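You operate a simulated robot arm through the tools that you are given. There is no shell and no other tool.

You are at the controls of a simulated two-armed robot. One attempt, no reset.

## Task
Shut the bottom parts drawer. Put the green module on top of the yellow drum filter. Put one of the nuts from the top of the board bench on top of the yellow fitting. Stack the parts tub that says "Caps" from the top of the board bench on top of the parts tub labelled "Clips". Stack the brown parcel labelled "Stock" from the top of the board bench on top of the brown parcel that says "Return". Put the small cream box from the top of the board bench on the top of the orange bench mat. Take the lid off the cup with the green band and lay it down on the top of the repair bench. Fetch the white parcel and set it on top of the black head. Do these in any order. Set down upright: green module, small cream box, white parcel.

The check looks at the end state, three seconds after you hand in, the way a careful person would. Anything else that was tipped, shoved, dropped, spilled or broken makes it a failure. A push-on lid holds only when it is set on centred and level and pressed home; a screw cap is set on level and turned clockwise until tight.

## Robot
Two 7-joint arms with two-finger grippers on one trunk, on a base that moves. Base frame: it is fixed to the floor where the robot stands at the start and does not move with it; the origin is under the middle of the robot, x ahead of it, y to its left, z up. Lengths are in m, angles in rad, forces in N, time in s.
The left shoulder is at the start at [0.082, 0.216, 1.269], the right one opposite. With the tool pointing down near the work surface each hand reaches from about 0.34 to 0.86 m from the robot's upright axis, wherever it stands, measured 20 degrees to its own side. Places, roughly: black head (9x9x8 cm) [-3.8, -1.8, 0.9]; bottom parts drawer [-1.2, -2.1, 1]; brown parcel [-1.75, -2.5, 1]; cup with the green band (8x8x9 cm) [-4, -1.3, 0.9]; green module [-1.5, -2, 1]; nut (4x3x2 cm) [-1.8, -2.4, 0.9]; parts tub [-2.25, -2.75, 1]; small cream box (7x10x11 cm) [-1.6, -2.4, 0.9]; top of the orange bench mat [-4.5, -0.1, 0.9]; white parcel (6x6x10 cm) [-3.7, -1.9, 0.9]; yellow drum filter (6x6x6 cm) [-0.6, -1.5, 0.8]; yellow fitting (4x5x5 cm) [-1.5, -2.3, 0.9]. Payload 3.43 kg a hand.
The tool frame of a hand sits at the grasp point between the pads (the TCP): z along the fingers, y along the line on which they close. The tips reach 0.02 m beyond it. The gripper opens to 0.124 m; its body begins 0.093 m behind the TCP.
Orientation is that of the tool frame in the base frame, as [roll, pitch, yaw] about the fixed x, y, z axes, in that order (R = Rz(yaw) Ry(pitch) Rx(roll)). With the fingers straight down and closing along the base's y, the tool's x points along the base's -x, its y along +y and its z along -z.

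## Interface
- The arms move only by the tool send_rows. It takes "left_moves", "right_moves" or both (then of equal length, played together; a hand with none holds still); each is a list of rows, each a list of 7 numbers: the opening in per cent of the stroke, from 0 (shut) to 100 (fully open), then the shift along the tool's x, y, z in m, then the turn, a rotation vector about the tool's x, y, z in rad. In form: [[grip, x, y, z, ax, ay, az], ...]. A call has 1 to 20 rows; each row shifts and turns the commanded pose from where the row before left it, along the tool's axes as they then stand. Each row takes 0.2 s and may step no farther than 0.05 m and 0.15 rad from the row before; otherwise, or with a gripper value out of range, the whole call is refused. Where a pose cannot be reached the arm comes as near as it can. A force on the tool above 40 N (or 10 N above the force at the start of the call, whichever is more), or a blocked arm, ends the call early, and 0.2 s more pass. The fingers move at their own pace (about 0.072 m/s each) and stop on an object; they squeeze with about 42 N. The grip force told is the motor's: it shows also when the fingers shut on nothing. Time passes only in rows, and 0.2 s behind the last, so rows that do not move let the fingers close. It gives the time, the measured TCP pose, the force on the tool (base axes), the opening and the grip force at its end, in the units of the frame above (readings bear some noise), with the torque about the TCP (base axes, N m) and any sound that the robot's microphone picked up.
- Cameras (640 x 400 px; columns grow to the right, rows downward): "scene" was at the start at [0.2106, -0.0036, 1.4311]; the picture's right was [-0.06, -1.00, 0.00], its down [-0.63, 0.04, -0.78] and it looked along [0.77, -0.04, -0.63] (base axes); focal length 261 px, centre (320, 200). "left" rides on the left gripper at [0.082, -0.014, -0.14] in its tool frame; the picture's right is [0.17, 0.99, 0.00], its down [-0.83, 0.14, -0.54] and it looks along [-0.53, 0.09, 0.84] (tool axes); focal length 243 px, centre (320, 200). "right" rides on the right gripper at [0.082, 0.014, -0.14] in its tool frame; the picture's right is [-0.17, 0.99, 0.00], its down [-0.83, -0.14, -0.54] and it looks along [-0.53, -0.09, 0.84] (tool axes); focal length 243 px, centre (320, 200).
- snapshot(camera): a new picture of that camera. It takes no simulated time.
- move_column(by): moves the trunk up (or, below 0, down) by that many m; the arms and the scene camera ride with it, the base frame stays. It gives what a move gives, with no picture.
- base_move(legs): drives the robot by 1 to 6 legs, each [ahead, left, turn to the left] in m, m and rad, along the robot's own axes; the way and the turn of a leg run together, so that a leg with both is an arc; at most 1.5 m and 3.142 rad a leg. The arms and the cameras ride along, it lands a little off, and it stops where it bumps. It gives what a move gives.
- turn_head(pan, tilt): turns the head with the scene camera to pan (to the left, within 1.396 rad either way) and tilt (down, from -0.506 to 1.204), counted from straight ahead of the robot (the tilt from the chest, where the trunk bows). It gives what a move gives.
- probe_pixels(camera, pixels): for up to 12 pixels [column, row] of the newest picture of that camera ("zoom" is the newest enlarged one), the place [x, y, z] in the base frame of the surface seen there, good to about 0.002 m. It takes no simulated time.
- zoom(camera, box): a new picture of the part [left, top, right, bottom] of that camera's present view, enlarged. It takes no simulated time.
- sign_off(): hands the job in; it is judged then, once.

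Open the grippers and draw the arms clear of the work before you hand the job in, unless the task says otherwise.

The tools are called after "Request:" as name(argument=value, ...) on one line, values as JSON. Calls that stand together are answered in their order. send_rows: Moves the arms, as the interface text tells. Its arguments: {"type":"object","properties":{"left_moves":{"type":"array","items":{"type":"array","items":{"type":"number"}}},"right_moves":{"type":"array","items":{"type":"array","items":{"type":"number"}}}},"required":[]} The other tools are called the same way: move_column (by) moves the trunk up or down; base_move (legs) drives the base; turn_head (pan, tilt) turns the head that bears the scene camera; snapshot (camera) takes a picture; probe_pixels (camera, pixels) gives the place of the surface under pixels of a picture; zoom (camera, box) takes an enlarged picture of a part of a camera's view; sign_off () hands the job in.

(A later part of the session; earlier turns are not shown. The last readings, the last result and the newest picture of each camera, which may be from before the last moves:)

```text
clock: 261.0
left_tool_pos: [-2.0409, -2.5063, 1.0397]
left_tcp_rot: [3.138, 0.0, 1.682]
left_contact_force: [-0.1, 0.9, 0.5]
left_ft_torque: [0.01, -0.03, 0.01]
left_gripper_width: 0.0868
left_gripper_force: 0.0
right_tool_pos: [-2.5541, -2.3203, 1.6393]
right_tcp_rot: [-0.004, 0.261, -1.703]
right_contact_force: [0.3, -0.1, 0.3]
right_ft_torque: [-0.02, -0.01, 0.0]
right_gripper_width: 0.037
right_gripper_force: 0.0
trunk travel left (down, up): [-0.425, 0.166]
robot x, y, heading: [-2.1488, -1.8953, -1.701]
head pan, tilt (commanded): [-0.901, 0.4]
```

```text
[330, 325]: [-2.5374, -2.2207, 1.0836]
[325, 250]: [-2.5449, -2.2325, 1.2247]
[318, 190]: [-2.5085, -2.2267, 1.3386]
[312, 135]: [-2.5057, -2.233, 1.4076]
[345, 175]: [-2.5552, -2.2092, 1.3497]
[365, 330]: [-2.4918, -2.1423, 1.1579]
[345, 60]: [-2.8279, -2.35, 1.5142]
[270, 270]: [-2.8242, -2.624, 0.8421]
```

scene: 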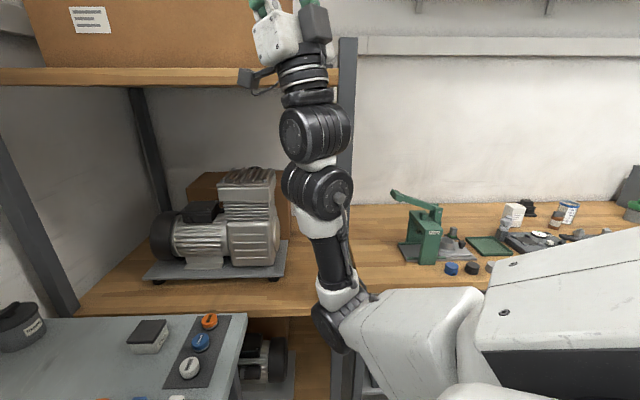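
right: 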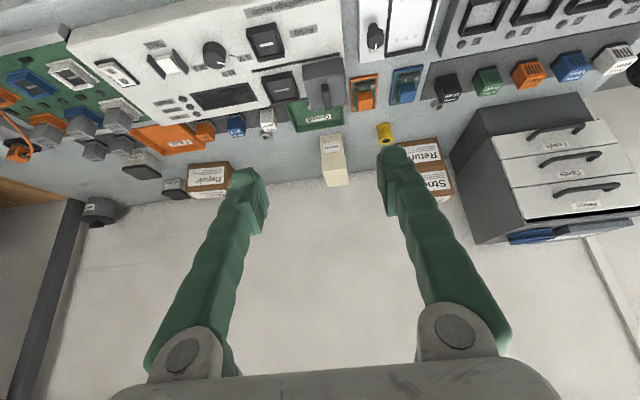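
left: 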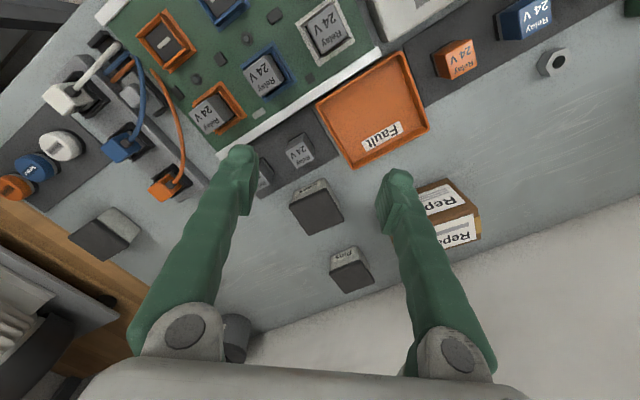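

The right arm now stays within 0.42 m to the right. I turn left 0.22 rad and shift right 0.127 m, ahead 0.056 m so Caps lies in easier reach.

Request:
base_move(legs=[[0, 0, 0.221], [0.056, -0.127, 0]])

Request:
turn_head(pan=0.0, tilt=0.75)

Request:
snapshot(camera="scene")

Request:
snapshot(camera="left")

```text
clock: 264.3
left_tool_pos: [-2.0259, -2.5343, 1.0392]
left_tcp_rot: [3.138, 0.001, 1.908]
left_contact_force: [0.4, 0.1, 0.0]
left_ft_torque: [0.02, -0.02, 0.0]
left_gripper_width: 0.087
left_gripper_force: 0.1
right_tool_pos: [-2.5692, -2.4665, 1.6405]
right_tcp_rot: [-0.003, 0.261, -1.483]
right_contact_force: [-0.3, 0.0, -0.3]
right_ft_torque: [0.01, -0.02, 0.02]
right_gripper_width: 0.0374
right_gripper_force: 0.1
trunk travel left (down, up): [-0.425, 0.166]
robot x, y, heading: [-2.2658, -1.9638, -1.474]
head pan, tilt (commanded): [-0.901, 0.4]
```

```text
clock: 265.5
left_tool_pos: [-2.0284, -2.5349, 1.039]
left_tcp_rot: [3.137, 0.0, 1.907]
left_contact_force: [0.7, 0.0, 0.4]
left_ft_torque: [-0.03, 0.01, 0.01]
left_gripper_width: 0.0868
left_gripper_force: 0.0
right_tool_pos: [-2.5693, -2.4658, 1.6401]
right_tcp_rot: [-0.003, 0.262, -1.481]
right_contact_force: [-0.3, 0.3, 0.4]
right_ft_torque: [0.01, 0.01, 0.01]
right_gripper_width: 0.037
right_gripper_force: 0.1
trunk travel left (down, up): [-0.425, 0.166]
robot x, y, heading: [-2.2666, -1.9604, -1.478]
head pan, tilt (commanded): [0.0, 0.75]
```

```text
taken
```

scene: 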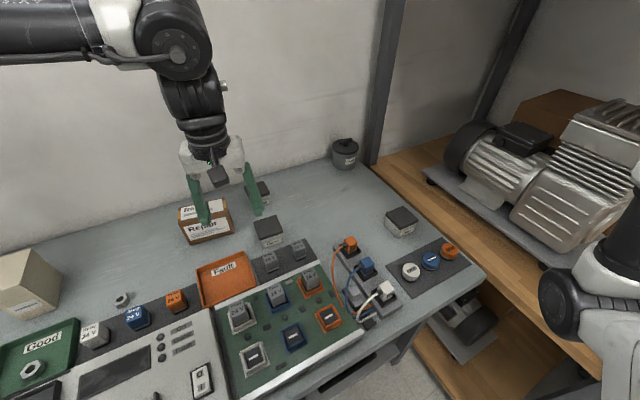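

```text
taken
```

left: 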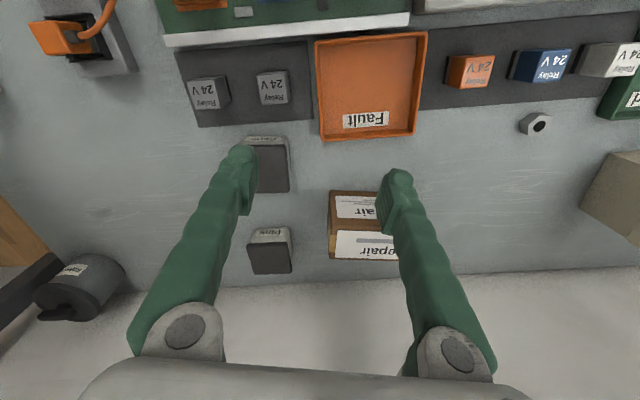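

Misalignment is now only 8°. I probe the gap to the Repair parcel, then move over Caps.

Request:
probe_pixels(camera="scene", pixels=[[230, 215], [232, 236], [222, 200], [268, 228], [256, 222], [283, 229], [263, 237], [270, 217], [268, 255], [298, 240]])

Request:
send_rows(left_moves=[[70, -0.02, -0.0212, 0, 0, 0, 0], [70, -0.02, -0.0212, 0, 0, 0, 0], [70, -0.0196, -0.0211, 0, 0, 0, 0], [70, 0, 0, 0, 0, 0, 0]])

Request:
snapshot(camera="left")

```text
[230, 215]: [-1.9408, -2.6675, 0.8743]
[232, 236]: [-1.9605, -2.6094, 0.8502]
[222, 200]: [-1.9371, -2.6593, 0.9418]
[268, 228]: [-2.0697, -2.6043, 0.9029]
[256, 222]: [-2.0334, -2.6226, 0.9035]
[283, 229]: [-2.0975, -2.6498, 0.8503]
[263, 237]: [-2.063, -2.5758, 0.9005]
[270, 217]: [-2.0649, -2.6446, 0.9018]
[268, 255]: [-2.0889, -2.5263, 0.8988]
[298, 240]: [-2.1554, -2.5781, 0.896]
```

```text
clock: 266.5
left_tool_pos: [-2.0681, -2.6112, 1.0388]
left_tcp_rot: [3.139, 0.001, 1.908]
left_contact_force: [-0.8, 0.4, -0.1]
left_ft_torque: [-0.01, 0.04, 0.0]
left_gripper_width: 0.0868
left_gripper_force: 0.1
right_tool_pos: [-2.5688, -2.4654, 1.6389]
right_tcp_rot: [-0.004, 0.262, -1.48]
right_contact_force: [0.3, 0.5, -0.2]
right_ft_torque: [0.06, 0.0, -0.01]
right_gripper_width: 0.0373
right_gripper_force: 0.1
trunk travel left (down, up): [-0.425, 0.166]
robot x, y, heading: [-2.2638, -1.9584, -1.485]
head pan, tilt (commanded): [0.0, 0.75]
```

```text
taken
```

left: 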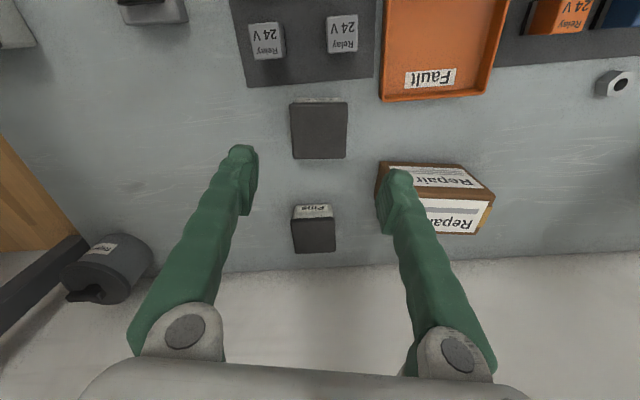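

The fingers are centred on Caps with clear gaps. I descend to z≈0.878.

Request:
send_rows(left_moves=[[70, 0, 0, 0.04, 0, 0, 0], [70, 0, 0, 0.04, 0, 0, 0], [70, 0, 0, 0.04, 0, 0, 0], [70, 0, 0, 0.04, 0, 0, 0], [70, 0, 0, 0, 0, 0, 0]])

Request:
snapshot(camera="left")

```text
clock: 267.7
left_tool_pos: [-2.0673, -2.613, 0.8821]
left_tcp_rot: [3.139, 0.001, 1.907]
left_contact_force: [-0.1, 0.3, 0.3]
left_ft_torque: [0.01, 0.0, 0.0]
left_gripper_width: 0.0868
left_gripper_force: 0.0
right_tool_pos: [-2.5693, -2.4648, 1.6396]
right_tcp_rot: [-0.003, 0.261, -1.482]
right_contact_force: [0.0, 0.3, -0.7]
right_ft_torque: [0.04, 0.04, -0.02]
right_gripper_width: 0.0372
right_gripper_force: 0.1
trunk travel left (down, up): [-0.425, 0.166]
robot x, y, heading: [-2.2669, -1.9633, -1.478]
head pan, tilt (commanded): [0.0, 0.75]
```

```text
taken
```

left: 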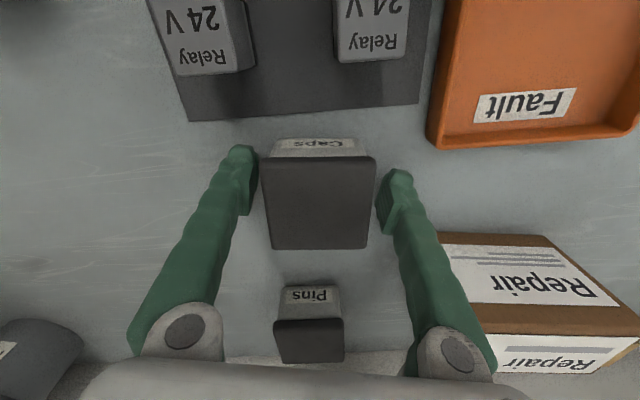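

Aligned around Caps. I close the gripper and lift.

Request:
send_rows(left_moves=[[50, 0, 0, 0, 0, 0, 0], [35, 0, 0, 0, 0, 0, 0], [35, 0, 0, 0, 0, 0, 0], [35, 0, 0, 0, 0, 0, 0], [35, 0, 0, -0.01, 0, 0, 0], [35, 0, 0, -0.03, 0, 0, 0], [35, 0, 0, -0.04, 0, 0, 0], [35, 0, 0, -0.03, 0, 0, 0], [35, 0, 0, 0, 0, 0, 0]])

Request:
snapshot(camera="left")

Request:
zoom(camera="scene", box=[160, 110, 340, 270])

```text
clock: 269.7
left_tool_pos: [-2.0669, -2.6124, 0.988]
left_tcp_rot: [3.135, 0.0, 1.906]
left_contact_force: [0.1, -0.6, -1.2]
left_ft_torque: [0.03, -0.02, 0.0]
left_gripper_width: 0.062
left_gripper_force: 41.3
right_tool_pos: [-2.569, -2.4671, 1.6393]
right_tcp_rot: [-0.004, 0.261, -1.482]
right_contact_force: [-0.7, -0.2, -0.1]
right_ft_torque: [0.02, 0.0, -0.01]
right_gripper_width: 0.0374
right_gripper_force: 0.0
trunk travel left (down, up): [-0.425, 0.166]
robot x, y, heading: [-2.2651, -1.9582, -1.477]
head pan, tilt (commanded): [0.0, 0.75]
```

```text
taken
```

left: 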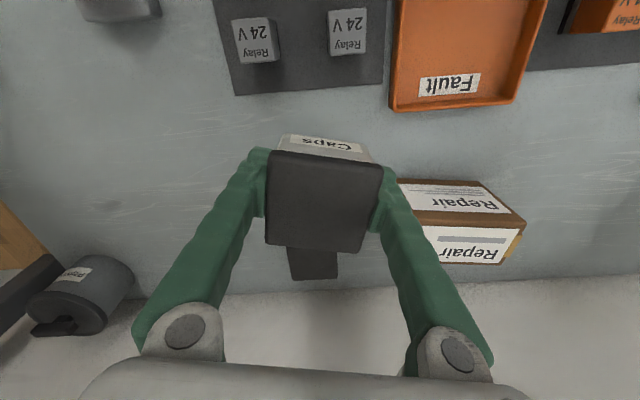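

```text
2.50 times, centred on (250, 190) of scene
```

zoom: 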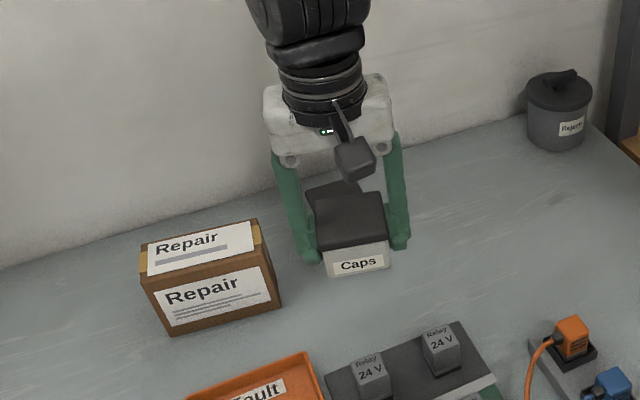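

Caps is held level. I raise it 6 cm, then reposition: step away from the rack, turn right about 42°, and come up to Clips.

Request:
send_rows(left_moves=[[35, 0, 0, -0.03, 0, 0, 0], [35, 0, 0, -0.03, 0, 0, 0], [35, 0, 0, 0, 0, 0, 0]])

```text
clock: 270.5
left_tool_pos: [-2.069, -2.6122, 1.0481]
left_tcp_rot: [3.137, -0.002, 1.908]
left_contact_force: [-1.2, -0.6, -1.3]
left_ft_torque: [-0.02, 0.0, -0.02]
left_gripper_width: 0.0622
left_gripper_force: 41.8
right_tool_pos: [-2.5688, -2.4668, 1.6399]
right_tcp_rot: [-0.004, 0.262, -1.481]
right_contact_force: [0.4, 1.0, -0.1]
right_ft_torque: [-0.01, -0.03, 0.01]
right_gripper_width: 0.0371
right_gripper_force: 0.0
trunk travel left (down, up): [-0.425, 0.166]
robot x, y, heading: [-2.2661, -1.9626, -1.477]
head pan, tilt (commanded): [0.0, 0.75]
```

Raised. Now the base: back-left a little, then turn right 0.735 rad.

Request:
base_move(legs=[[-0.0687, 0.0655, 0], [0, 0, -0.735]])

Request:
turn_head(pan=0.3, tilt=0.75)

Request:
snapshot(camera="scene")

Request:
snapshot(camera="left")

```text
clock: 274.7
left_tool_pos: [-2.5033, -2.4979, 1.0492]
left_tcp_rot: [3.138, 0.0, 1.158]
left_contact_force: [0.5, -0.6, -1.7]
left_ft_torque: [0.01, 0.03, 0.01]
left_gripper_width: 0.0619
left_gripper_force: 42.4
right_tool_pos: [-2.7706, -2.0503, 1.6392]
right_tcp_rot: [-0.003, 0.263, -2.23]
right_contact_force: [-0.7, 0.1, -0.1]
right_ft_torque: [-0.01, -0.04, -0.02]
right_gripper_width: 0.0371
right_gripper_force: 0.1
trunk travel left (down, up): [-0.425, 0.166]
robot x, y, heading: [-2.1988, -1.8872, -2.233]
head pan, tilt (commanded): [0.0, 0.75]
```

```text
clock: 275.5
left_tool_pos: [-2.505, -2.497, 1.0501]
left_tcp_rot: [3.137, 0.0, 1.159]
left_contact_force: [-0.1, 0.9, -1.2]
left_ft_torque: [0.0, -0.01, 0.0]
left_gripper_width: 0.0619
left_gripper_force: 41.7
right_tool_pos: [-2.772, -2.0499, 1.6401]
right_tcp_rot: [-0.002, 0.262, -2.229]
right_contact_force: [-0.1, -1.1, 0.1]
right_ft_torque: [-0.02, -0.01, -0.01]
right_gripper_width: 0.0371
right_gripper_force: 0.0
trunk travel left (down, up): [-0.425, 0.166]
robot x, y, heading: [-2.2061, -1.8863, -2.231]
head pan, tilt (commanded): [0.3, 0.75]
```

```text
taken
```

scene: 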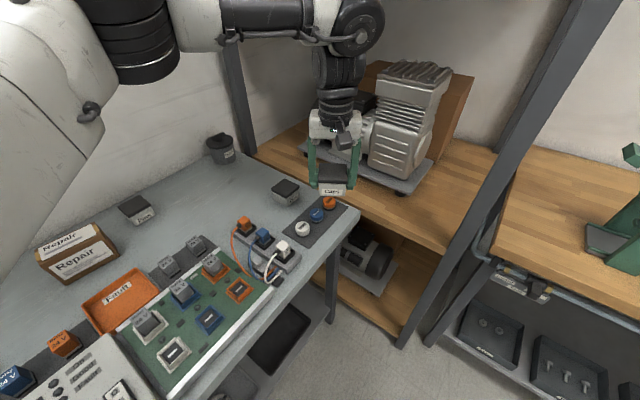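

```text
taken
```

left: 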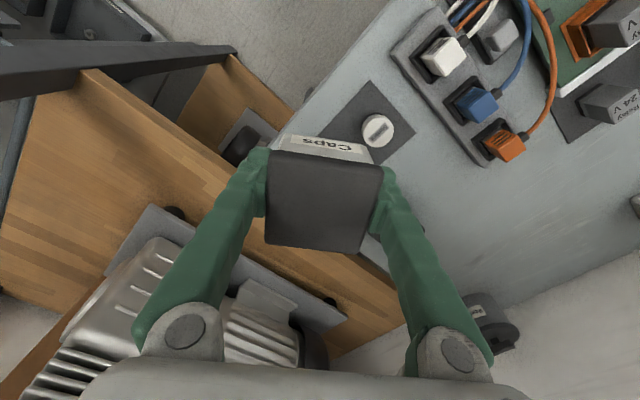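

Now Clips is at (287,190) in the scene. I zoom and probe its lid corners.

Request:
zoom(camera="scene", box=[250, 155, 350, 235])

Request:
probe_pixels(camera="scene", pixels=[[287, 187], [274, 187], [285, 181], [298, 187], [287, 196], [292, 201]])

```text
5.00 times, centred on (300, 195) of scene
```

zoom: 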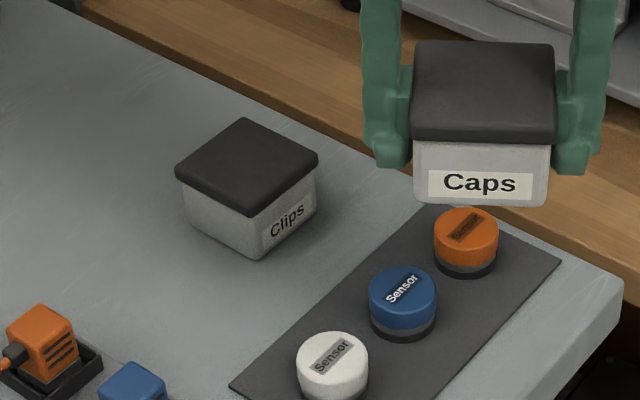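

```text
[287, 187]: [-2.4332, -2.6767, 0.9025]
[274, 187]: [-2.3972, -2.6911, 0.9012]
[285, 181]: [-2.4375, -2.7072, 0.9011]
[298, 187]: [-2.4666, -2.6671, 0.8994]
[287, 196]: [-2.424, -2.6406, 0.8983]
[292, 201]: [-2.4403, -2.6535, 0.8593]
```

Request:
probe_pixels(camera="zoom", pixels=[[180, 167], [243, 122], [314, 158], [250, 210], [247, 163], [416, 60], [550, 50], [545, 135], [420, 135], [483, 90]])

```text
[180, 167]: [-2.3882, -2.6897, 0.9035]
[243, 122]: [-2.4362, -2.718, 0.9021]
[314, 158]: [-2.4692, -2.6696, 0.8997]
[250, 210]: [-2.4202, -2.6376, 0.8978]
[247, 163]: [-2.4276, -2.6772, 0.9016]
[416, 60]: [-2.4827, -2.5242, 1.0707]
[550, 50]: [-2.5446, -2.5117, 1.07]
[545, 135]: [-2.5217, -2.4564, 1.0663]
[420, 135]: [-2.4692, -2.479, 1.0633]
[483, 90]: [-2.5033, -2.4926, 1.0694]
```

Clips' centre is (-2.4285,-2.679), angle ≈32°; the held Caps is at about -22°. I drive 6 cm ahead, then turn the hand outward 0.61 rad to align.

Request:
base_move(legs=[[0.06, 0, 0]])

Request:
send_rows(left_moves=[[35, 0, 0, 0, 0, 0, 0.122], [35, 0, 0, 0, 0, 0, 0.122], [35, 0, 0, 0, 0, 0, 0.122], [35, 0, 0, 0, 0, 0, 0.122], [35, 0, 0, 0, 0, 0, 0.122], [35, 0, 0, 0, 0, 0, 0]])

```text
clock: 276.5
left_tool_pos: [-2.5383, -2.5423, 1.0508]
left_tcp_rot: [3.137, -0.001, 1.162]
left_contact_force: [0.7, -0.4, -1.5]
left_ft_torque: [0.04, 0.01, -0.01]
left_gripper_width: 0.0619
left_gripper_force: 42.4
right_tool_pos: [-2.8067, -2.0942, 1.6412]
right_tcp_rot: [-0.003, 0.261, -2.23]
right_contact_force: [0.3, 0.6, -0.4]
right_ft_torque: [-0.02, 0.02, 0.02]
right_gripper_width: 0.0371
right_gripper_force: 0.2
trunk travel left (down, up): [-0.425, 0.166]
robot x, y, heading: [-2.2413, -1.9335, -2.23]
head pan, tilt (commanded): [0.3, 0.75]
```

```text
clock: 277.9
left_tool_pos: [-2.5385, -2.5443, 1.0496]
left_tcp_rot: [3.14, -0.003, 0.548]
left_contact_force: [-0.6, 0.2, -1.9]
left_ft_torque: [0.03, 0.01, -0.02]
left_gripper_width: 0.0619
left_gripper_force: 42.6
right_tool_pos: [-2.8073, -2.0954, 1.6394]
right_tcp_rot: [-0.003, 0.261, -2.23]
right_contact_force: [0.3, 0.6, 0.1]
right_ft_torque: [0.03, 0.0, -0.01]
right_gripper_width: 0.0372
right_gripper_force: 0.1
trunk travel left (down, up): [-0.425, 0.166]
robot x, y, heading: [-2.2378, -1.9294, -2.229]
head pan, tilt (commanded): [0.3, 0.75]
```

The turn worked. I move Caps over Clips at this height.

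Request:
send_rows(left_moves=[[35, 0.005, 0.0434, 0, 0, 0, 0], [35, 0.005, 0.0434, 0, 0, 0, 0], [35, 0.005, 0.0433, 0, 0, 0, 0], [35, 0.0049, 0.0433, 0, 0, 0, 0], [35, 0, 0, 0, 0, 0, 0]])

Request:
zoom(camera="scene", box=[220, 110, 360, 230])

Request:
snapshot(camera="left")

```text
clock: 279.1
left_tool_pos: [-2.4333, -2.6779, 1.0503]
left_tcp_rot: [3.138, -0.004, 0.551]
left_contact_force: [-0.4, 0.2, -2.1]
left_ft_torque: [0.01, -0.02, -0.01]
left_gripper_width: 0.062
left_gripper_force: 42.3
right_tool_pos: [-2.8084, -2.0944, 1.6387]
right_tcp_rot: [-0.003, 0.262, -2.229]
right_contact_force: [0.5, 0.5, -0.2]
right_ft_torque: [-0.02, 0.02, -0.01]
right_gripper_width: 0.0371
right_gripper_force: 0.0
trunk travel left (down, up): [-0.425, 0.166]
robot x, y, heading: [-2.2427, -1.9322, -2.228]
head pan, tilt (commanded): [0.3, 0.75]
```

```text
3.33 times, centred on (290, 170) of scene
```

zoom: 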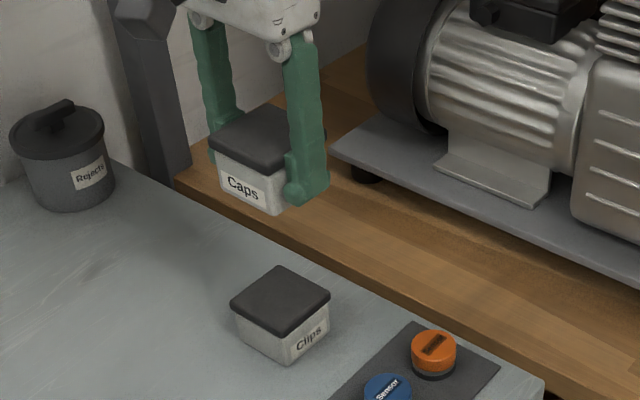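

```text
taken
```

left: 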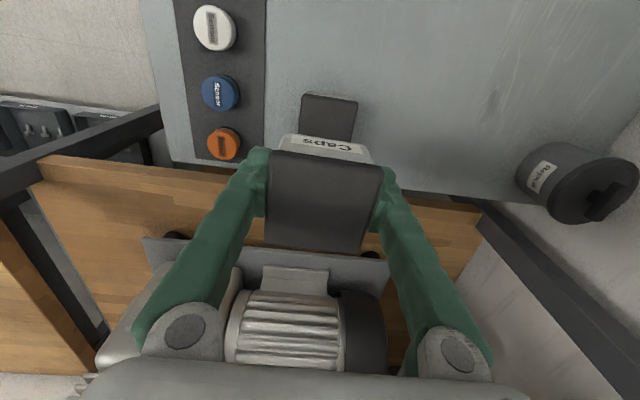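

Within 5 mm of target. I adjust 4 mm and descend to just above Clips, then check the alignment.

Request:
send_rows(left_moves=[[35, 0, 0.0045, 0.03, 0, 0, 0], [35, 0, 0, 0.035, 0, 0, 0], [35, 0, 0, 0.035, 0, 0, 0], [35, 0, 0, 0, 0, 0, 0]])

Request:
zoom(camera="scene", box=[240, 145, 340, 225])

```text
clock: 280.1
left_tool_pos: [-2.4283, -2.6848, 0.9509]
left_tcp_rot: [3.137, -0.003, 0.549]
left_contact_force: [-0.4, -0.2, -2.1]
left_ft_torque: [-0.02, 0.0, 0.01]
left_gripper_width: 0.0618
left_gripper_force: 41.8
right_tool_pos: [-2.8075, -2.095, 1.64]
right_tcp_rot: [-0.004, 0.262, -2.228]
right_contact_force: [0.3, 0.6, 0.0]
right_ft_torque: [0.04, 0.02, 0.01]
right_gripper_width: 0.0374
right_gripper_force: 0.0
trunk travel left (down, up): [-0.425, 0.166]
robot x, y, heading: [-2.2399, -1.9317, -2.226]
head pan, tilt (commanded): [0.3, 0.75]
```

```text
5.00 times, centred on (290, 185) of scene
```

zoom: 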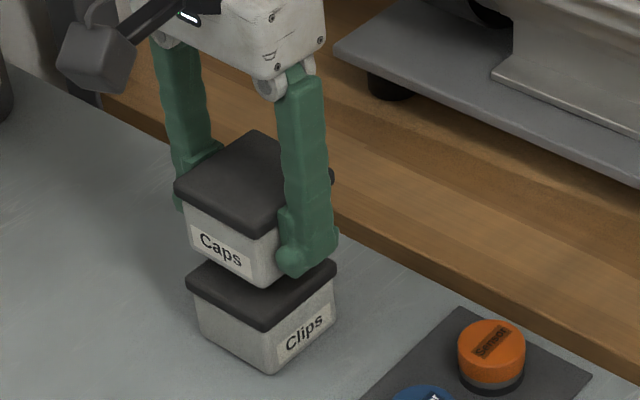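

Well aligned. I probe matching corners of both tubs to confirm before setting down.

Request:
probe_pixels(camera="zoom", pixels=[[180, 190], [258, 232], [254, 135], [192, 282], [262, 326], [333, 265], [230, 255], [235, 310]])

```text
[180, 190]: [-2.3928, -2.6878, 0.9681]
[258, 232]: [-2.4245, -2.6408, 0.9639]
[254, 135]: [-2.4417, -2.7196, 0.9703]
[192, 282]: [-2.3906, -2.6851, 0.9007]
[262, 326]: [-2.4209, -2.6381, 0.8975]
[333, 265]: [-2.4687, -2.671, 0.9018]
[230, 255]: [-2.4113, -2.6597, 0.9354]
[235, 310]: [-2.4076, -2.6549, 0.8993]
```

Offsets are only 3–4 mm. I lower and creep to contact.

Request:
send_rows(left_moves=[[35, 0, 0, 0.01, 0, 0, 0], [35, 0, 0, 0.003, 0, 0, 0], [35, 0, 0, 0, 0, 0, 0]])

Request:
send_rows(left_moves=[[35, 0, 0, 0.002, 0, 0, 0], [35, 0, 0, 0, 0, 0, 0]])

Request:
send_rows(left_moves=[[35, 0, 0, 0.002, 0, 0, 0], [35, 0, 0, 0, 0, 0, 0]])

```text
clock: 280.9
left_tool_pos: [-2.4281, -2.683, 0.9362]
left_tcp_rot: [3.138, -0.004, 0.55]
left_contact_force: [-0.5, 0.3, -2.3]
left_ft_torque: [0.01, -0.02, 0.02]
left_gripper_width: 0.0618
left_gripper_force: 42.2
right_tool_pos: [-2.8072, -2.0955, 1.6387]
right_tcp_rot: [-0.004, 0.262, -2.233]
right_contact_force: [-0.2, -0.3, 0.4]
right_ft_torque: [-0.04, 0.04, 0.0]
right_gripper_width: 0.0373
right_gripper_force: 0.1
trunk travel left (down, up): [-0.425, 0.166]
robot x, y, heading: [-2.2389, -1.9305, -2.23]
head pan, tilt (commanded): [0.3, 0.75]
```

```text
clock: 281.5
left_tool_pos: [-2.4288, -2.684, 0.9364]
left_tcp_rot: [3.138, -0.005, 0.549]
left_contact_force: [0.0, -0.3, -1.1]
left_ft_torque: [-0.04, -0.03, 0.01]
left_gripper_width: 0.0622
left_gripper_force: 42.2
right_tool_pos: [-2.8075, -2.0961, 1.64]
right_tcp_rot: [-0.004, 0.26, -2.231]
right_contact_force: [0.7, -0.2, 0.3]
right_ft_torque: [0.01, -0.01, 0.03]
right_gripper_width: 0.0371
right_gripper_force: 0.1
trunk travel left (down, up): [-0.425, 0.166]
robot x, y, heading: [-2.2384, -1.9326, -2.227]
head pan, tilt (commanded): [0.3, 0.75]
```

```text
clock: 282.1
left_tool_pos: [-2.4277, -2.6853, 0.9327]
left_tcp_rot: [3.14, -0.005, 0.55]
left_contact_force: [-0.5, 0.1, -1.9]
left_ft_torque: [0.0, -0.04, 0.04]
left_gripper_width: 0.0619
left_gripper_force: 42.1
right_tool_pos: [-2.8077, -2.0959, 1.6384]
right_tcp_rot: [-0.003, 0.263, -2.23]
right_contact_force: [-0.9, -0.5, 0.4]
right_ft_torque: [-0.01, 0.01, -0.03]
right_gripper_width: 0.0373
right_gripper_force: 0.1
trunk travel left (down, up): [-0.425, 0.166]
robot x, y, heading: [-2.2398, -1.9302, -2.231]
head pan, tilt (commanded): [0.3, 0.75]
```

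No contact yet at z=0.9327; I continue in 1.5 mm steps.

Request:
send_rows(left_moves=[[35, 0, 0, 0.0015, 0, 0, 0], [35, 0, 0, 0, 0, 0, 0]])

Request:
send_rows(left_moves=[[35, 0, 0, 0.0015, 0, 0, 0], [35, 0, 0, 0, 0, 0, 0]])

```text
clock: 282.7
left_tool_pos: [-2.4275, -2.6852, 0.9315]
left_tcp_rot: [3.138, -0.002, 0.55]
left_contact_force: [0.0, -1.4, 4.1]
left_ft_torque: [0.08, 0.16, 0.03]
left_gripper_width: 0.062
left_gripper_force: 41.7
right_tool_pos: [-2.8064, -2.0961, 1.6388]
right_tcp_rot: [-0.004, 0.262, -2.23]
right_contact_force: [0.4, -0.1, 0.9]
right_ft_torque: [0.02, 0.0, 0.0]
right_gripper_width: 0.0372
right_gripper_force: 0.1
trunk travel left (down, up): [-0.425, 0.166]
robot x, y, heading: [-2.243, -1.9317, -2.224]
head pan, tilt (commanded): [0.3, 0.75]
```

```text
clock: 283.3
left_tool_pos: [-2.4279, -2.6841, 0.9327]
left_tcp_rot: [3.138, 0.0, 0.549]
left_contact_force: [0.9, -1.0, 12.6]
left_ft_torque: [0.26, 0.18, 0.03]
left_gripper_width: 0.0618
left_gripper_force: 41.7
right_tool_pos: [-2.8053, -2.0944, 1.6404]
right_tcp_rot: [-0.004, 0.261, -2.23]
right_contact_force: [0.0, 0.7, 0.2]
right_ft_torque: [0.01, -0.01, 0.0]
right_gripper_width: 0.037
right_gripper_force: 0.1
trunk travel left (down, up): [-0.425, 0.166]
robot x, y, heading: [-2.2391, -1.9328, -2.229]
head pan, tilt (commanded): [0.3, 0.75]
```

Contact at 12.6 N. I open the fingers and lift away.

Request:
send_rows(left_moves=[[55, 0, 0, 0, 0, 0, 0], [65, 0, 0, 0, 0, 0, 0], [65, 0, 0, 0, 0, 0, 0], [65, 0, 0, -0.03, 0, 0, 0], [65, 0, 0, -0.04, 0, 0, 0], [65, 0, 0, -0.04, 0, 0, 0], [65, 0, 0, 0, 0, 0, 0]])

Request:
zoom(camera="scene", box=[230, 130, 350, 230])

```text
clock: 284.9
left_tool_pos: [-2.428, -2.6845, 1.0409]
left_tcp_rot: [3.138, -0.003, 0.548]
left_contact_force: [-0.4, 0.0, 0.3]
left_ft_torque: [-0.01, 0.03, -0.02]
left_gripper_width: 0.0807
left_gripper_force: 0.1
right_tool_pos: [-2.8066, -2.0969, 1.6406]
right_tcp_rot: [-0.003, 0.262, -2.231]
right_contact_force: [-0.1, -0.2, 0.2]
right_ft_torque: [0.0, -0.02, -0.04]
right_gripper_width: 0.0371
right_gripper_force: 0.1
trunk travel left (down, up): [-0.425, 0.166]
robot x, y, heading: [-2.2423, -1.9326, -2.226]
head pan, tilt (commanded): [0.3, 0.75]
```

```text
4.00 times, centred on (290, 180) of scene
```

zoom: 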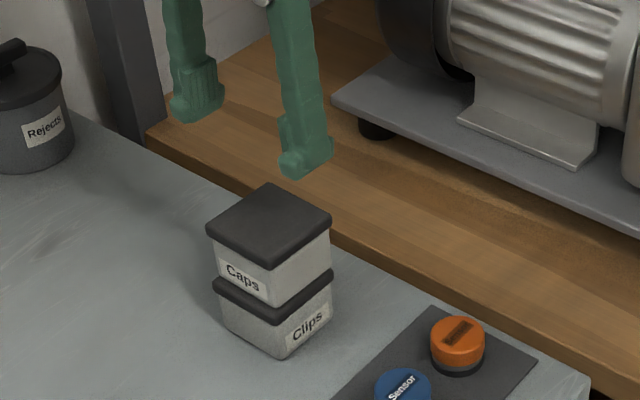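

Caps sits squarely on Clips. Next the cream box: I raise the hand, back off 0.1 m from the rack, then turn left to face the bench.

Request:
send_rows(left_moves=[[65, 0, 0, -0.04, 0, 0, 0], [65, 0, 0, -0.03, 0, 0, 0], [65, 0, 0, 0, 0, 0, -0.12], [65, 0, 0, 0, 0, 0, -0.12], [65, 0, 0, 0, 0, 0, -0.1], [65, 0, 0, 0, 0, 0, 0]])

Request:
base_move(legs=[[-0.1, 0, 0], [0, 0, 1.236]])

Request:
turn_head(pan=0.2, tilt=0.75)

Request:
snapshot(camera="scene")

Request:
snapshot(camera="left")

```text
clock: 286.3
left_tool_pos: [-2.4295, -2.6829, 1.1102]
left_tcp_rot: [3.137, -0.002, 0.891]
left_contact_force: [-0.5, 0.1, 0.0]
left_ft_torque: [-0.01, 0.0, 0.0]
left_gripper_width: 0.0807
left_gripper_force: 0.1
right_tool_pos: [-2.8066, -2.0959, 1.6403]
right_tcp_rot: [-0.004, 0.261, -2.227]
right_contact_force: [-0.3, 0.5, -0.3]
right_ft_torque: [0.03, 0.02, 0.01]
right_gripper_width: 0.037
right_gripper_force: 0.1
trunk travel left (down, up): [-0.425, 0.166]
robot x, y, heading: [-2.2386, -1.932, -2.232]
head pan, tilt (commanded): [0.3, 0.75]
```

```text
clock: 291.9
left_tool_pos: [-1.5207, -2.2635, 1.1101]
left_tcp_rot: [3.137, -0.003, 2.153]
left_contact_force: [0.4, 0.0, -0.2]
left_ft_torque: [0.0, -0.01, 0.03]
left_gripper_width: 0.0807
left_gripper_force: 0.0
right_tool_pos: [-2.1948, -2.4439, 1.6395]
right_tcp_rot: [-0.004, 0.261, -0.966]
right_contact_force: [0.7, 0.6, -0.7]
right_ft_torque: [0.0, -0.03, 0.0]
right_gripper_width: 0.0373
right_gripper_force: 0.0
trunk travel left (down, up): [-0.425, 0.166]
robot x, y, heading: [-2.1793, -1.855, -0.961]
head pan, tilt (commanded): [0.3, 0.75]
```

```text
clock: 292.5
left_tool_pos: [-1.5212, -2.2623, 1.1106]
left_tcp_rot: [3.138, -0.002, 2.154]
left_contact_force: [-0.2, 0.2, -0.3]
left_ft_torque: [0.03, 0.0, 0.0]
left_gripper_width: 0.0806
left_gripper_force: 0.0
right_tool_pos: [-2.1955, -2.4441, 1.6386]
right_tcp_rot: [-0.004, 0.262, -0.964]
right_contact_force: [0.8, -0.6, 0.6]
right_ft_torque: [-0.01, 0.03, 0.01]
right_gripper_width: 0.0371
right_gripper_force: 0.1
trunk travel left (down, up): [-0.425, 0.166]
robot x, y, heading: [-2.1825, -1.8551, -0.961]
head pan, tilt (commanded): [0.201, 0.75]
```

```text
taken
```

scene: 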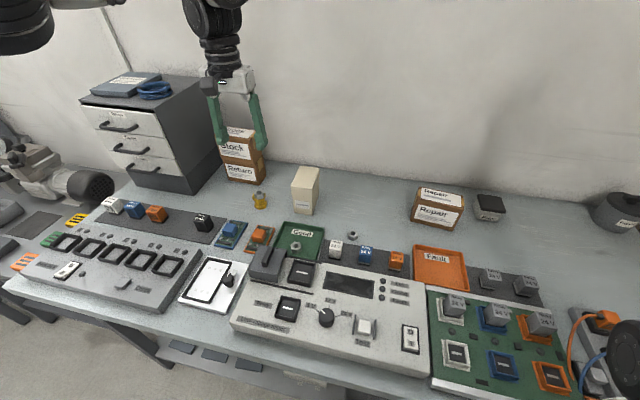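

```text
taken
```

left: 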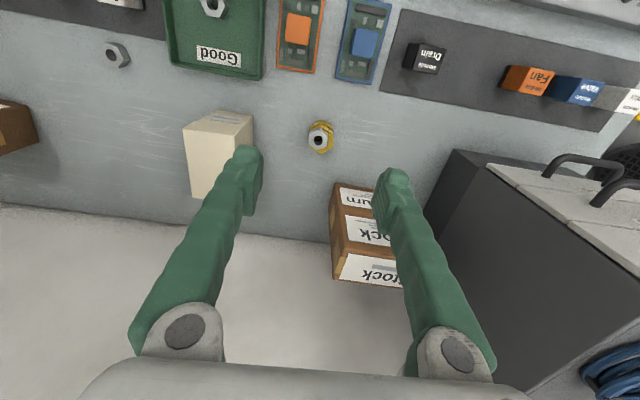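

All placed items look fine. I zoom on the cream box and probe its corners.

Request:
zoom(camera="scene", box=[265, 150, 345, 230])

Request:
zoom(camera="left", box=[150, 80, 310, 220])

```text
5.00 times, centred on (305, 190) of scene
```

zoom: 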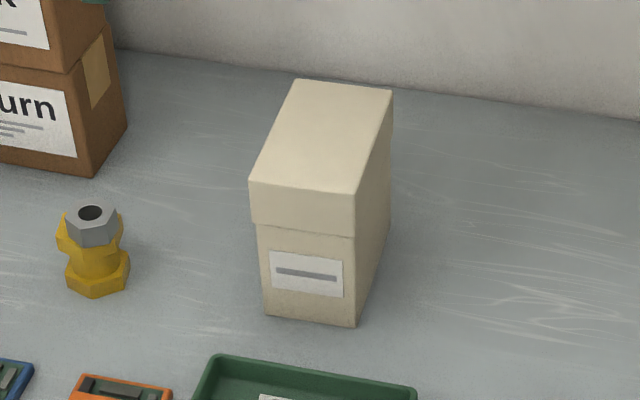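

```text
2.86 times, centred on (230, 150) of left
```

zoom: 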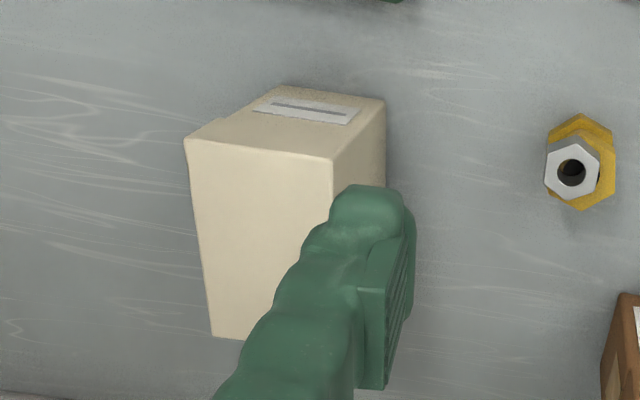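

I take the scene zoom again and probe the cream box's corners.

Request:
zoom(camera="scene", box=[265, 150, 345, 230])

Request:
probe_pixels(camera="zoom", pixels=[[254, 182], [351, 192], [388, 94], [300, 84], [320, 140], [268, 312], [353, 322], [388, 232], [305, 270], [372, 220], [260, 215], [350, 225]])

```text
5.00 times, centred on (305, 190) of scene
```

zoom: 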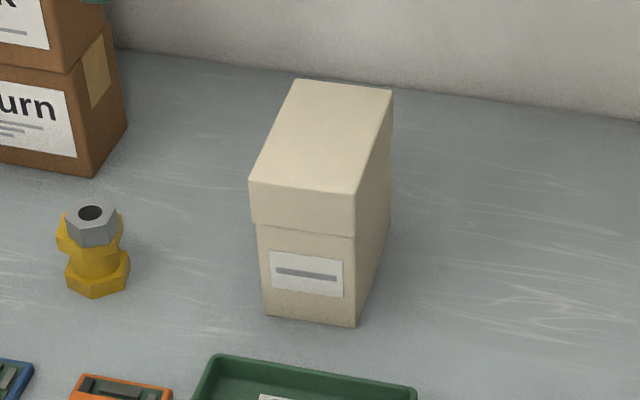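

```text
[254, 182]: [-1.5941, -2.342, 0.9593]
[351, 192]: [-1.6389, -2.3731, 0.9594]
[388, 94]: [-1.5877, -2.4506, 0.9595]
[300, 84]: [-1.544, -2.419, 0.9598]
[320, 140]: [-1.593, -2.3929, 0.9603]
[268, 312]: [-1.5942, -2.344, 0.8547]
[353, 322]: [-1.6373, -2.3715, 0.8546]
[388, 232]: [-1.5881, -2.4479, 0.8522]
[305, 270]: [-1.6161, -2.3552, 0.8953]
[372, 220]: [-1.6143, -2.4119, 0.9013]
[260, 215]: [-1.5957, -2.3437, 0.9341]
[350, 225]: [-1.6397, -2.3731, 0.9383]
```

Cream box: 5.7×9.5 cm, 11 cm high, centre (-1.591,-2.396), angle 34.8°. I move right 0.10 m and ahead 0.08 m so the left hand reaches it comfortably.

Request:
base_move(legs=[[0, -0.1, 0], [0.08, 0, -0.03]])

Request:
snapshot(camera="left")

```text
clock: 295.3
left_tool_pos: [-1.5688, -2.4054, 1.1101]
left_tcp_rot: [3.137, -0.001, 2.124]
left_contact_force: [-0.3, -0.8, -0.5]
left_ft_torque: [0.0, -0.02, 0.02]
left_gripper_width: 0.0806
left_gripper_force: 0.1
right_tool_pos: [-2.2494, -2.5671, 1.6403]
right_tcp_rot: [-0.003, 0.26, -0.995]
right_contact_force: [-0.6, 0.9, 0.4]
right_ft_torque: [0.0, 0.0, -0.03]
right_gripper_width: 0.0374
right_gripper_force: 0.0
trunk travel left (down, up): [-0.425, 0.166]
robot x, y, heading: [-2.2193, -1.9766, -0.991]
head pan, tilt (commanded): [0.201, 0.75]
```

```text
taken
```

left: 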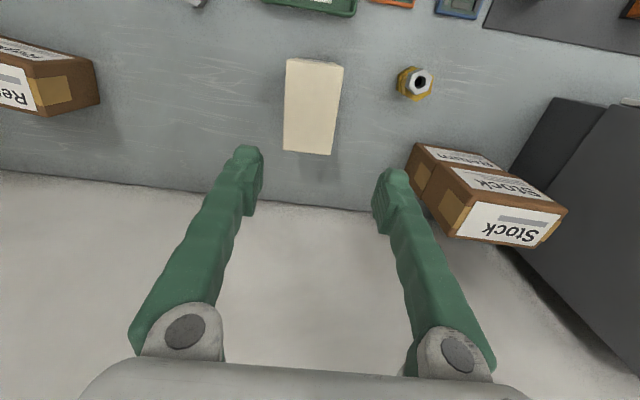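

The hand is almost over the box. I adjust by 2 cm, align yaw, and descend with the fingers straddling the box.

Request:
send_rows(left_moves=[[68, 0.0196, -0.0142, 0, 0, 0, -0.054], [68, 0, 0, 0.045, 0, 0, 0], [68, 0, 0, 0.045, 0, 0, 0], [68, 0, 0, 0.02, 0, 0, 0], [68, 0, 0, 0, 0, 0, 0]])

Request:
snapshot(camera="left")

Request:
zoom(camera="scene", box=[210, 110, 350, 240])

```text
clock: 296.5
left_tool_pos: [-1.5905, -2.3951, 0.9999]
left_tcp_rot: [3.139, -0.002, 2.177]
left_contact_force: [0.6, 0.0, -0.2]
left_ft_torque: [0.0, -0.01, 0.02]
left_gripper_width: 0.0842
left_gripper_force: 0.0
right_tool_pos: [-2.2476, -2.5676, 1.639]
right_tcp_rot: [-0.004, 0.263, -0.994]
right_contact_force: [0.2, 0.6, 0.1]
right_ft_torque: [0.02, -0.04, -0.04]
right_gripper_width: 0.0373
right_gripper_force: 0.0
trunk travel left (down, up): [-0.425, 0.166]
robot x, y, heading: [-2.2176, -1.979, -0.992]
head pan, tilt (commanded): [0.201, 0.75]
```

```text
taken
```

left: 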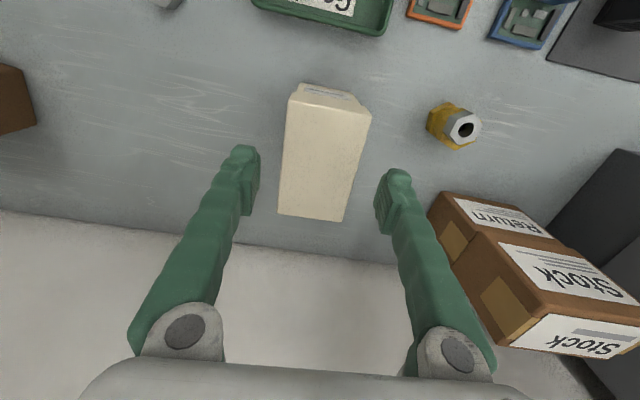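

```text
3.08 times, centred on (280, 175) of scene
```

zoom: 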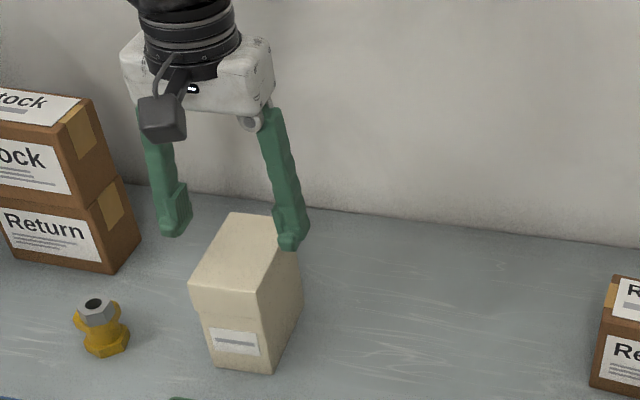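

Well centred. I descend to z≈0.893 and close on the box body below its lid.

Request:
send_rows(left_moves=[[68, 0, 0, 0.04, 0, 0, 0], [68, 0, 0, 0.04, 0, 0, 0], [68, 0, 0, 0.027, 0, 0, 0], [68, 0, 0, 0, 0, 0, 0], [50, 0, 0, 0, 0, 0, 0], [35, 0, 0, 0, 0, 0, 0], [35, 0, 0, 0, 0, 0, 0], [35, 0, 0, 0, 0, 0, 0]])

Request:
snapshot(camera="left")

```text
clock: 298.3
left_tool_pos: [-1.5905, -2.3964, 0.8923]
left_tcp_rot: [3.139, -0.001, 2.179]
left_contact_force: [1.2, 1.0, -0.2]
left_ft_torque: [0.0, -0.01, 0.04]
left_gripper_width: 0.0605
left_gripper_force: 41.6
right_tool_pos: [-2.2476, -2.5668, 1.6384]
right_tcp_rot: [-0.003, 0.262, -0.994]
right_contact_force: [0.6, -0.1, 0.0]
right_ft_torque: [-0.03, -0.01, 0.02]
right_gripper_width: 0.037
right_gripper_force: 0.0
trunk travel left (down, up): [-0.425, 0.166]
robot x, y, heading: [-2.2159, -1.9781, -0.993]
head pan, tilt (commanded): [0.201, 0.75]
```

```text
taken
```

left: 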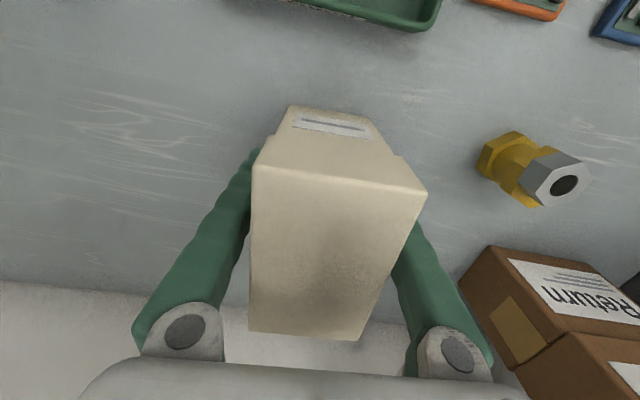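

Gripped at 60 mm. I lift the cream box straight up.

Request:
send_rows(left_moves=[[35, 0, 0, -0.01, 0, 0, 0], [35, 0, 0, -0.03, 0, 0, 0], [35, 0, 0, -0.04, 0, 0, 0], [35, 0, 0, -0.045, 0, 0, 0], [35, 0, 0, -0.045, 0, 0, 0], [35, 0.04, 0, 0, 0, 0, 0], [35, 0.045, 0, 0, 0, 0, 0], [35, 0.045, 0, 0, 0, 0, 0], [35, 0, 0, 0, 0, 0, 0]])

Request:
snapshot(camera="scene")

```text
clock: 300.3
left_tool_pos: [-1.6642, -2.2914, 1.0625]
left_tcp_rot: [3.137, -0.002, 2.179]
left_contact_force: [0.1, 0.2, -1.5]
left_ft_torque: [0.02, 0.0, 0.02]
left_gripper_width: 0.0607
left_gripper_force: 41.4
right_tool_pos: [-2.2477, -2.5674, 1.6384]
right_tcp_rot: [-0.004, 0.26, -0.995]
right_contact_force: [0.5, -0.5, -0.6]
right_ft_torque: [0.01, 0.01, 0.0]
right_gripper_width: 0.0372
right_gripper_force: 0.0
trunk travel left (down, up): [-0.425, 0.166]
robot x, y, heading: [-2.2174, -1.9765, -0.996]
head pan, tilt (commanded): [0.201, 0.75]
```

```text
taken
```

scene: 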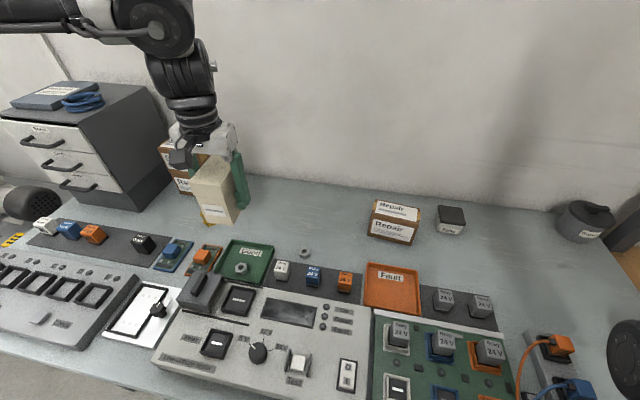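

The cream box is held upright. I raise it a bit more, then back away from the bench and turn right to face the repair bench.

Request:
send_rows(left_moves=[[35, 0, 0, -0.04, 0, 0, 0], [35, 0, 0, -0.04, 0, 0, 0], [35, 0, 0, 0, 0, 0, 0]])

Request:
base_move(legs=[[-0.5, 0, 0], [0, 0.08, 0], [0, 0, -1.57]])

Request:
turn_head(pan=-0.5, tilt=0.45)

Request:
snapshot(camera="scene")

```text
clock: 301.1
left_tool_pos: [-1.6631, -2.2866, 1.1434]
left_tcp_rot: [3.139, -0.002, 2.177]
left_contact_force: [-0.4, -0.4, -1.4]
left_ft_torque: [0.0, 0.0, 0.0]
left_gripper_width: 0.0608
left_gripper_force: 42.0
right_tool_pos: [-2.247, -2.5671, 1.6396]
right_tcp_rot: [-0.004, 0.262, -0.996]
right_contact_force: [-0.3, 0.1, 0.5]
right_ft_torque: [0.02, -0.04, 0.01]
right_gripper_width: 0.0375
right_gripper_force: 0.1
trunk travel left (down, up): [-0.425, 0.166]
robot x, y, heading: [-2.217, -1.98, -0.994]
head pan, tilt (commanded): [0.201, 0.75]
```

```text
clock: 311.2
left_tool_pos: [-2.7291, -2.0732, 1.1439]
left_tcp_rot: [3.137, -0.002, 0.61]
left_contact_force: [0.3, 0.7, -1.8]
left_ft_torque: [0.0, -0.01, 0.0]
left_gripper_width: 0.0605
left_gripper_force: 42.3
right_tool_pos: [-3.0092, -1.4889, 1.6398]
right_tcp_rot: [-0.002, 0.261, -2.566]
right_contact_force: [-0.3, 0.0, 0.4]
right_ft_torque: [0.04, 0.01, 0.0]
right_gripper_width: 0.0376
right_gripper_force: 0.1
trunk travel left (down, up): [-0.425, 0.166]
robot x, y, heading: [-2.4213, -1.5164, -2.566]
head pan, tilt (commanded): [0.201, 0.75]
```

```text
clock: 312.3
left_tool_pos: [-2.7297, -2.0735, 1.1435]
left_tcp_rot: [3.139, -0.002, 0.609]
left_contact_force: [0.1, 0.2, -1.6]
left_ft_torque: [0.0, -0.01, 0.0]
left_gripper_width: 0.0609
left_gripper_force: 41.9
right_tool_pos: [-3.0106, -1.4888, 1.6387]
right_tcp_rot: [-0.003, 0.262, -2.566]
right_contact_force: [-0.1, -1.3, 0.3]
right_ft_torque: [0.03, -0.02, -0.03]
right_gripper_width: 0.0371
right_gripper_force: 0.0
trunk travel left (down, up): [-0.425, 0.166]
robot x, y, heading: [-2.4223, -1.5206, -2.56]
head pan, tilt (commanded): [-0.499, 0.45]
```

```text
taken
```

scene: 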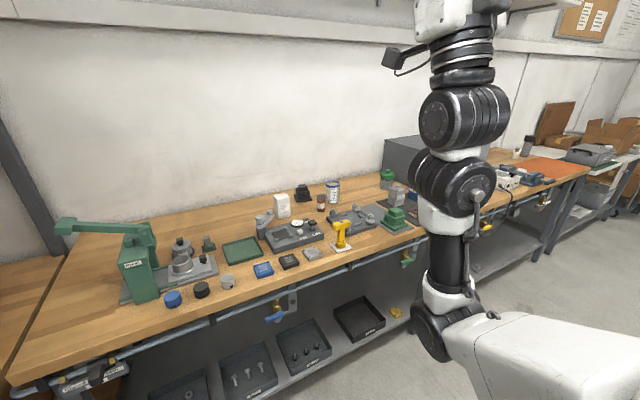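

The repair bench is in view: white parcel (282,205), black object (302,192), a cup with green (387,180). I zoom on those.

Request:
zoom(camera="scene", box=[230, 160, 430, 280])

Request:
zoom(camera="scene", box=[480, 110, 640, 210])

```text
3.20 times, centred on (330, 220) of scene
```

zoom: 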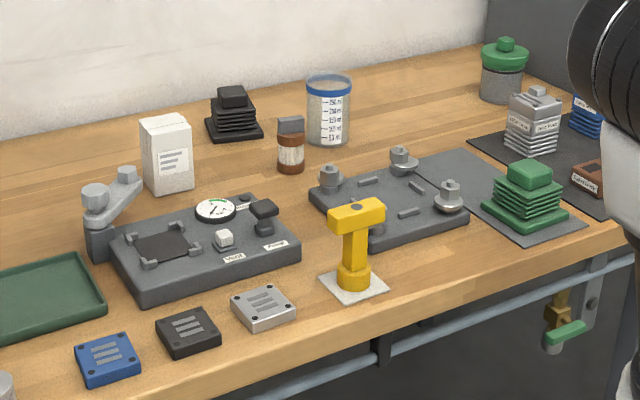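

```text
4.00 times, centred on (560, 160) of scene
```

zoom: 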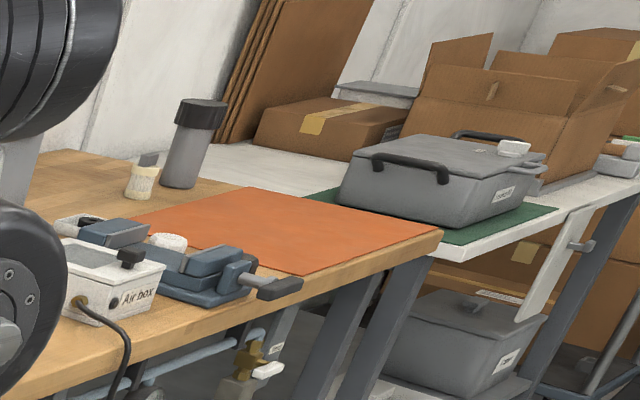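

I probe the orange mat's corners and nearby objects for the placement plan.

Request:
probe_pixels(camera="zoom", pixels=[[245, 190], [438, 232], [315, 272], [150, 215], [290, 225], [200, 190], [145, 180], [270, 290], [180, 260], [400, 200], [500, 240], [440, 240]])

Request:
turn_head(pan=-1.2, tilt=0.5)

Request:
snapshot(camera="scene")

```text
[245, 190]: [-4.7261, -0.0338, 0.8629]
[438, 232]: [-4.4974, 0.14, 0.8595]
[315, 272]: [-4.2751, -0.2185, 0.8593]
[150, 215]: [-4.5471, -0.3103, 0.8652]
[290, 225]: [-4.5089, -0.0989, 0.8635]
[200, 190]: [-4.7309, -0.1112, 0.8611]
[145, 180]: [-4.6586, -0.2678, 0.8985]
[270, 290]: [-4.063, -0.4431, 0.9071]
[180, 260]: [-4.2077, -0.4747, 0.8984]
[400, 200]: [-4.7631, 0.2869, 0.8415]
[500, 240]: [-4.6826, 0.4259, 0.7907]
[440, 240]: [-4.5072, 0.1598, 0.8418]
```

```text
clock: 313.3
left_tool_pos: [-2.7297, -2.0731, 1.1441]
left_tcp_rot: [3.137, -0.002, 0.609]
left_contact_force: [0.0, -0.4, -2.2]
left_ft_torque: [-0.03, -0.01, -0.02]
left_gripper_width: 0.0607
left_gripper_force: 41.9
right_tool_pos: [-3.0096, -1.488, 1.64]
right_tcp_rot: [-0.004, 0.26, -2.566]
right_contact_force: [0.2, 0.0, -0.8]
right_ft_torque: [0.0, 0.02, 0.0]
right_gripper_width: 0.0371
right_gripper_force: 0.0
trunk travel left (down, up): [-0.425, 0.166]
robot x, y, heading: [-2.4208, -1.5187, -2.563]
head pan, tilt (commanded): [-1.201, 0.499]
```

```text
taken
```

scene: 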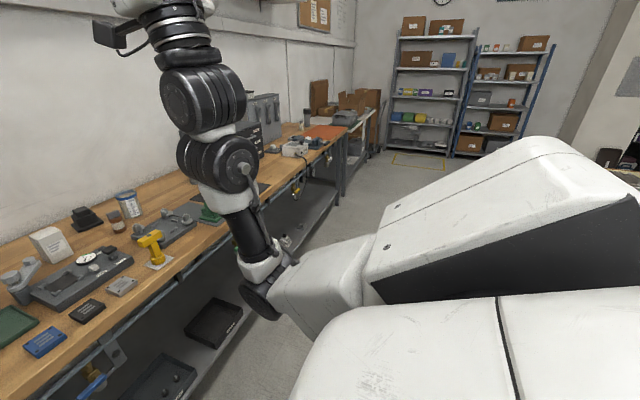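

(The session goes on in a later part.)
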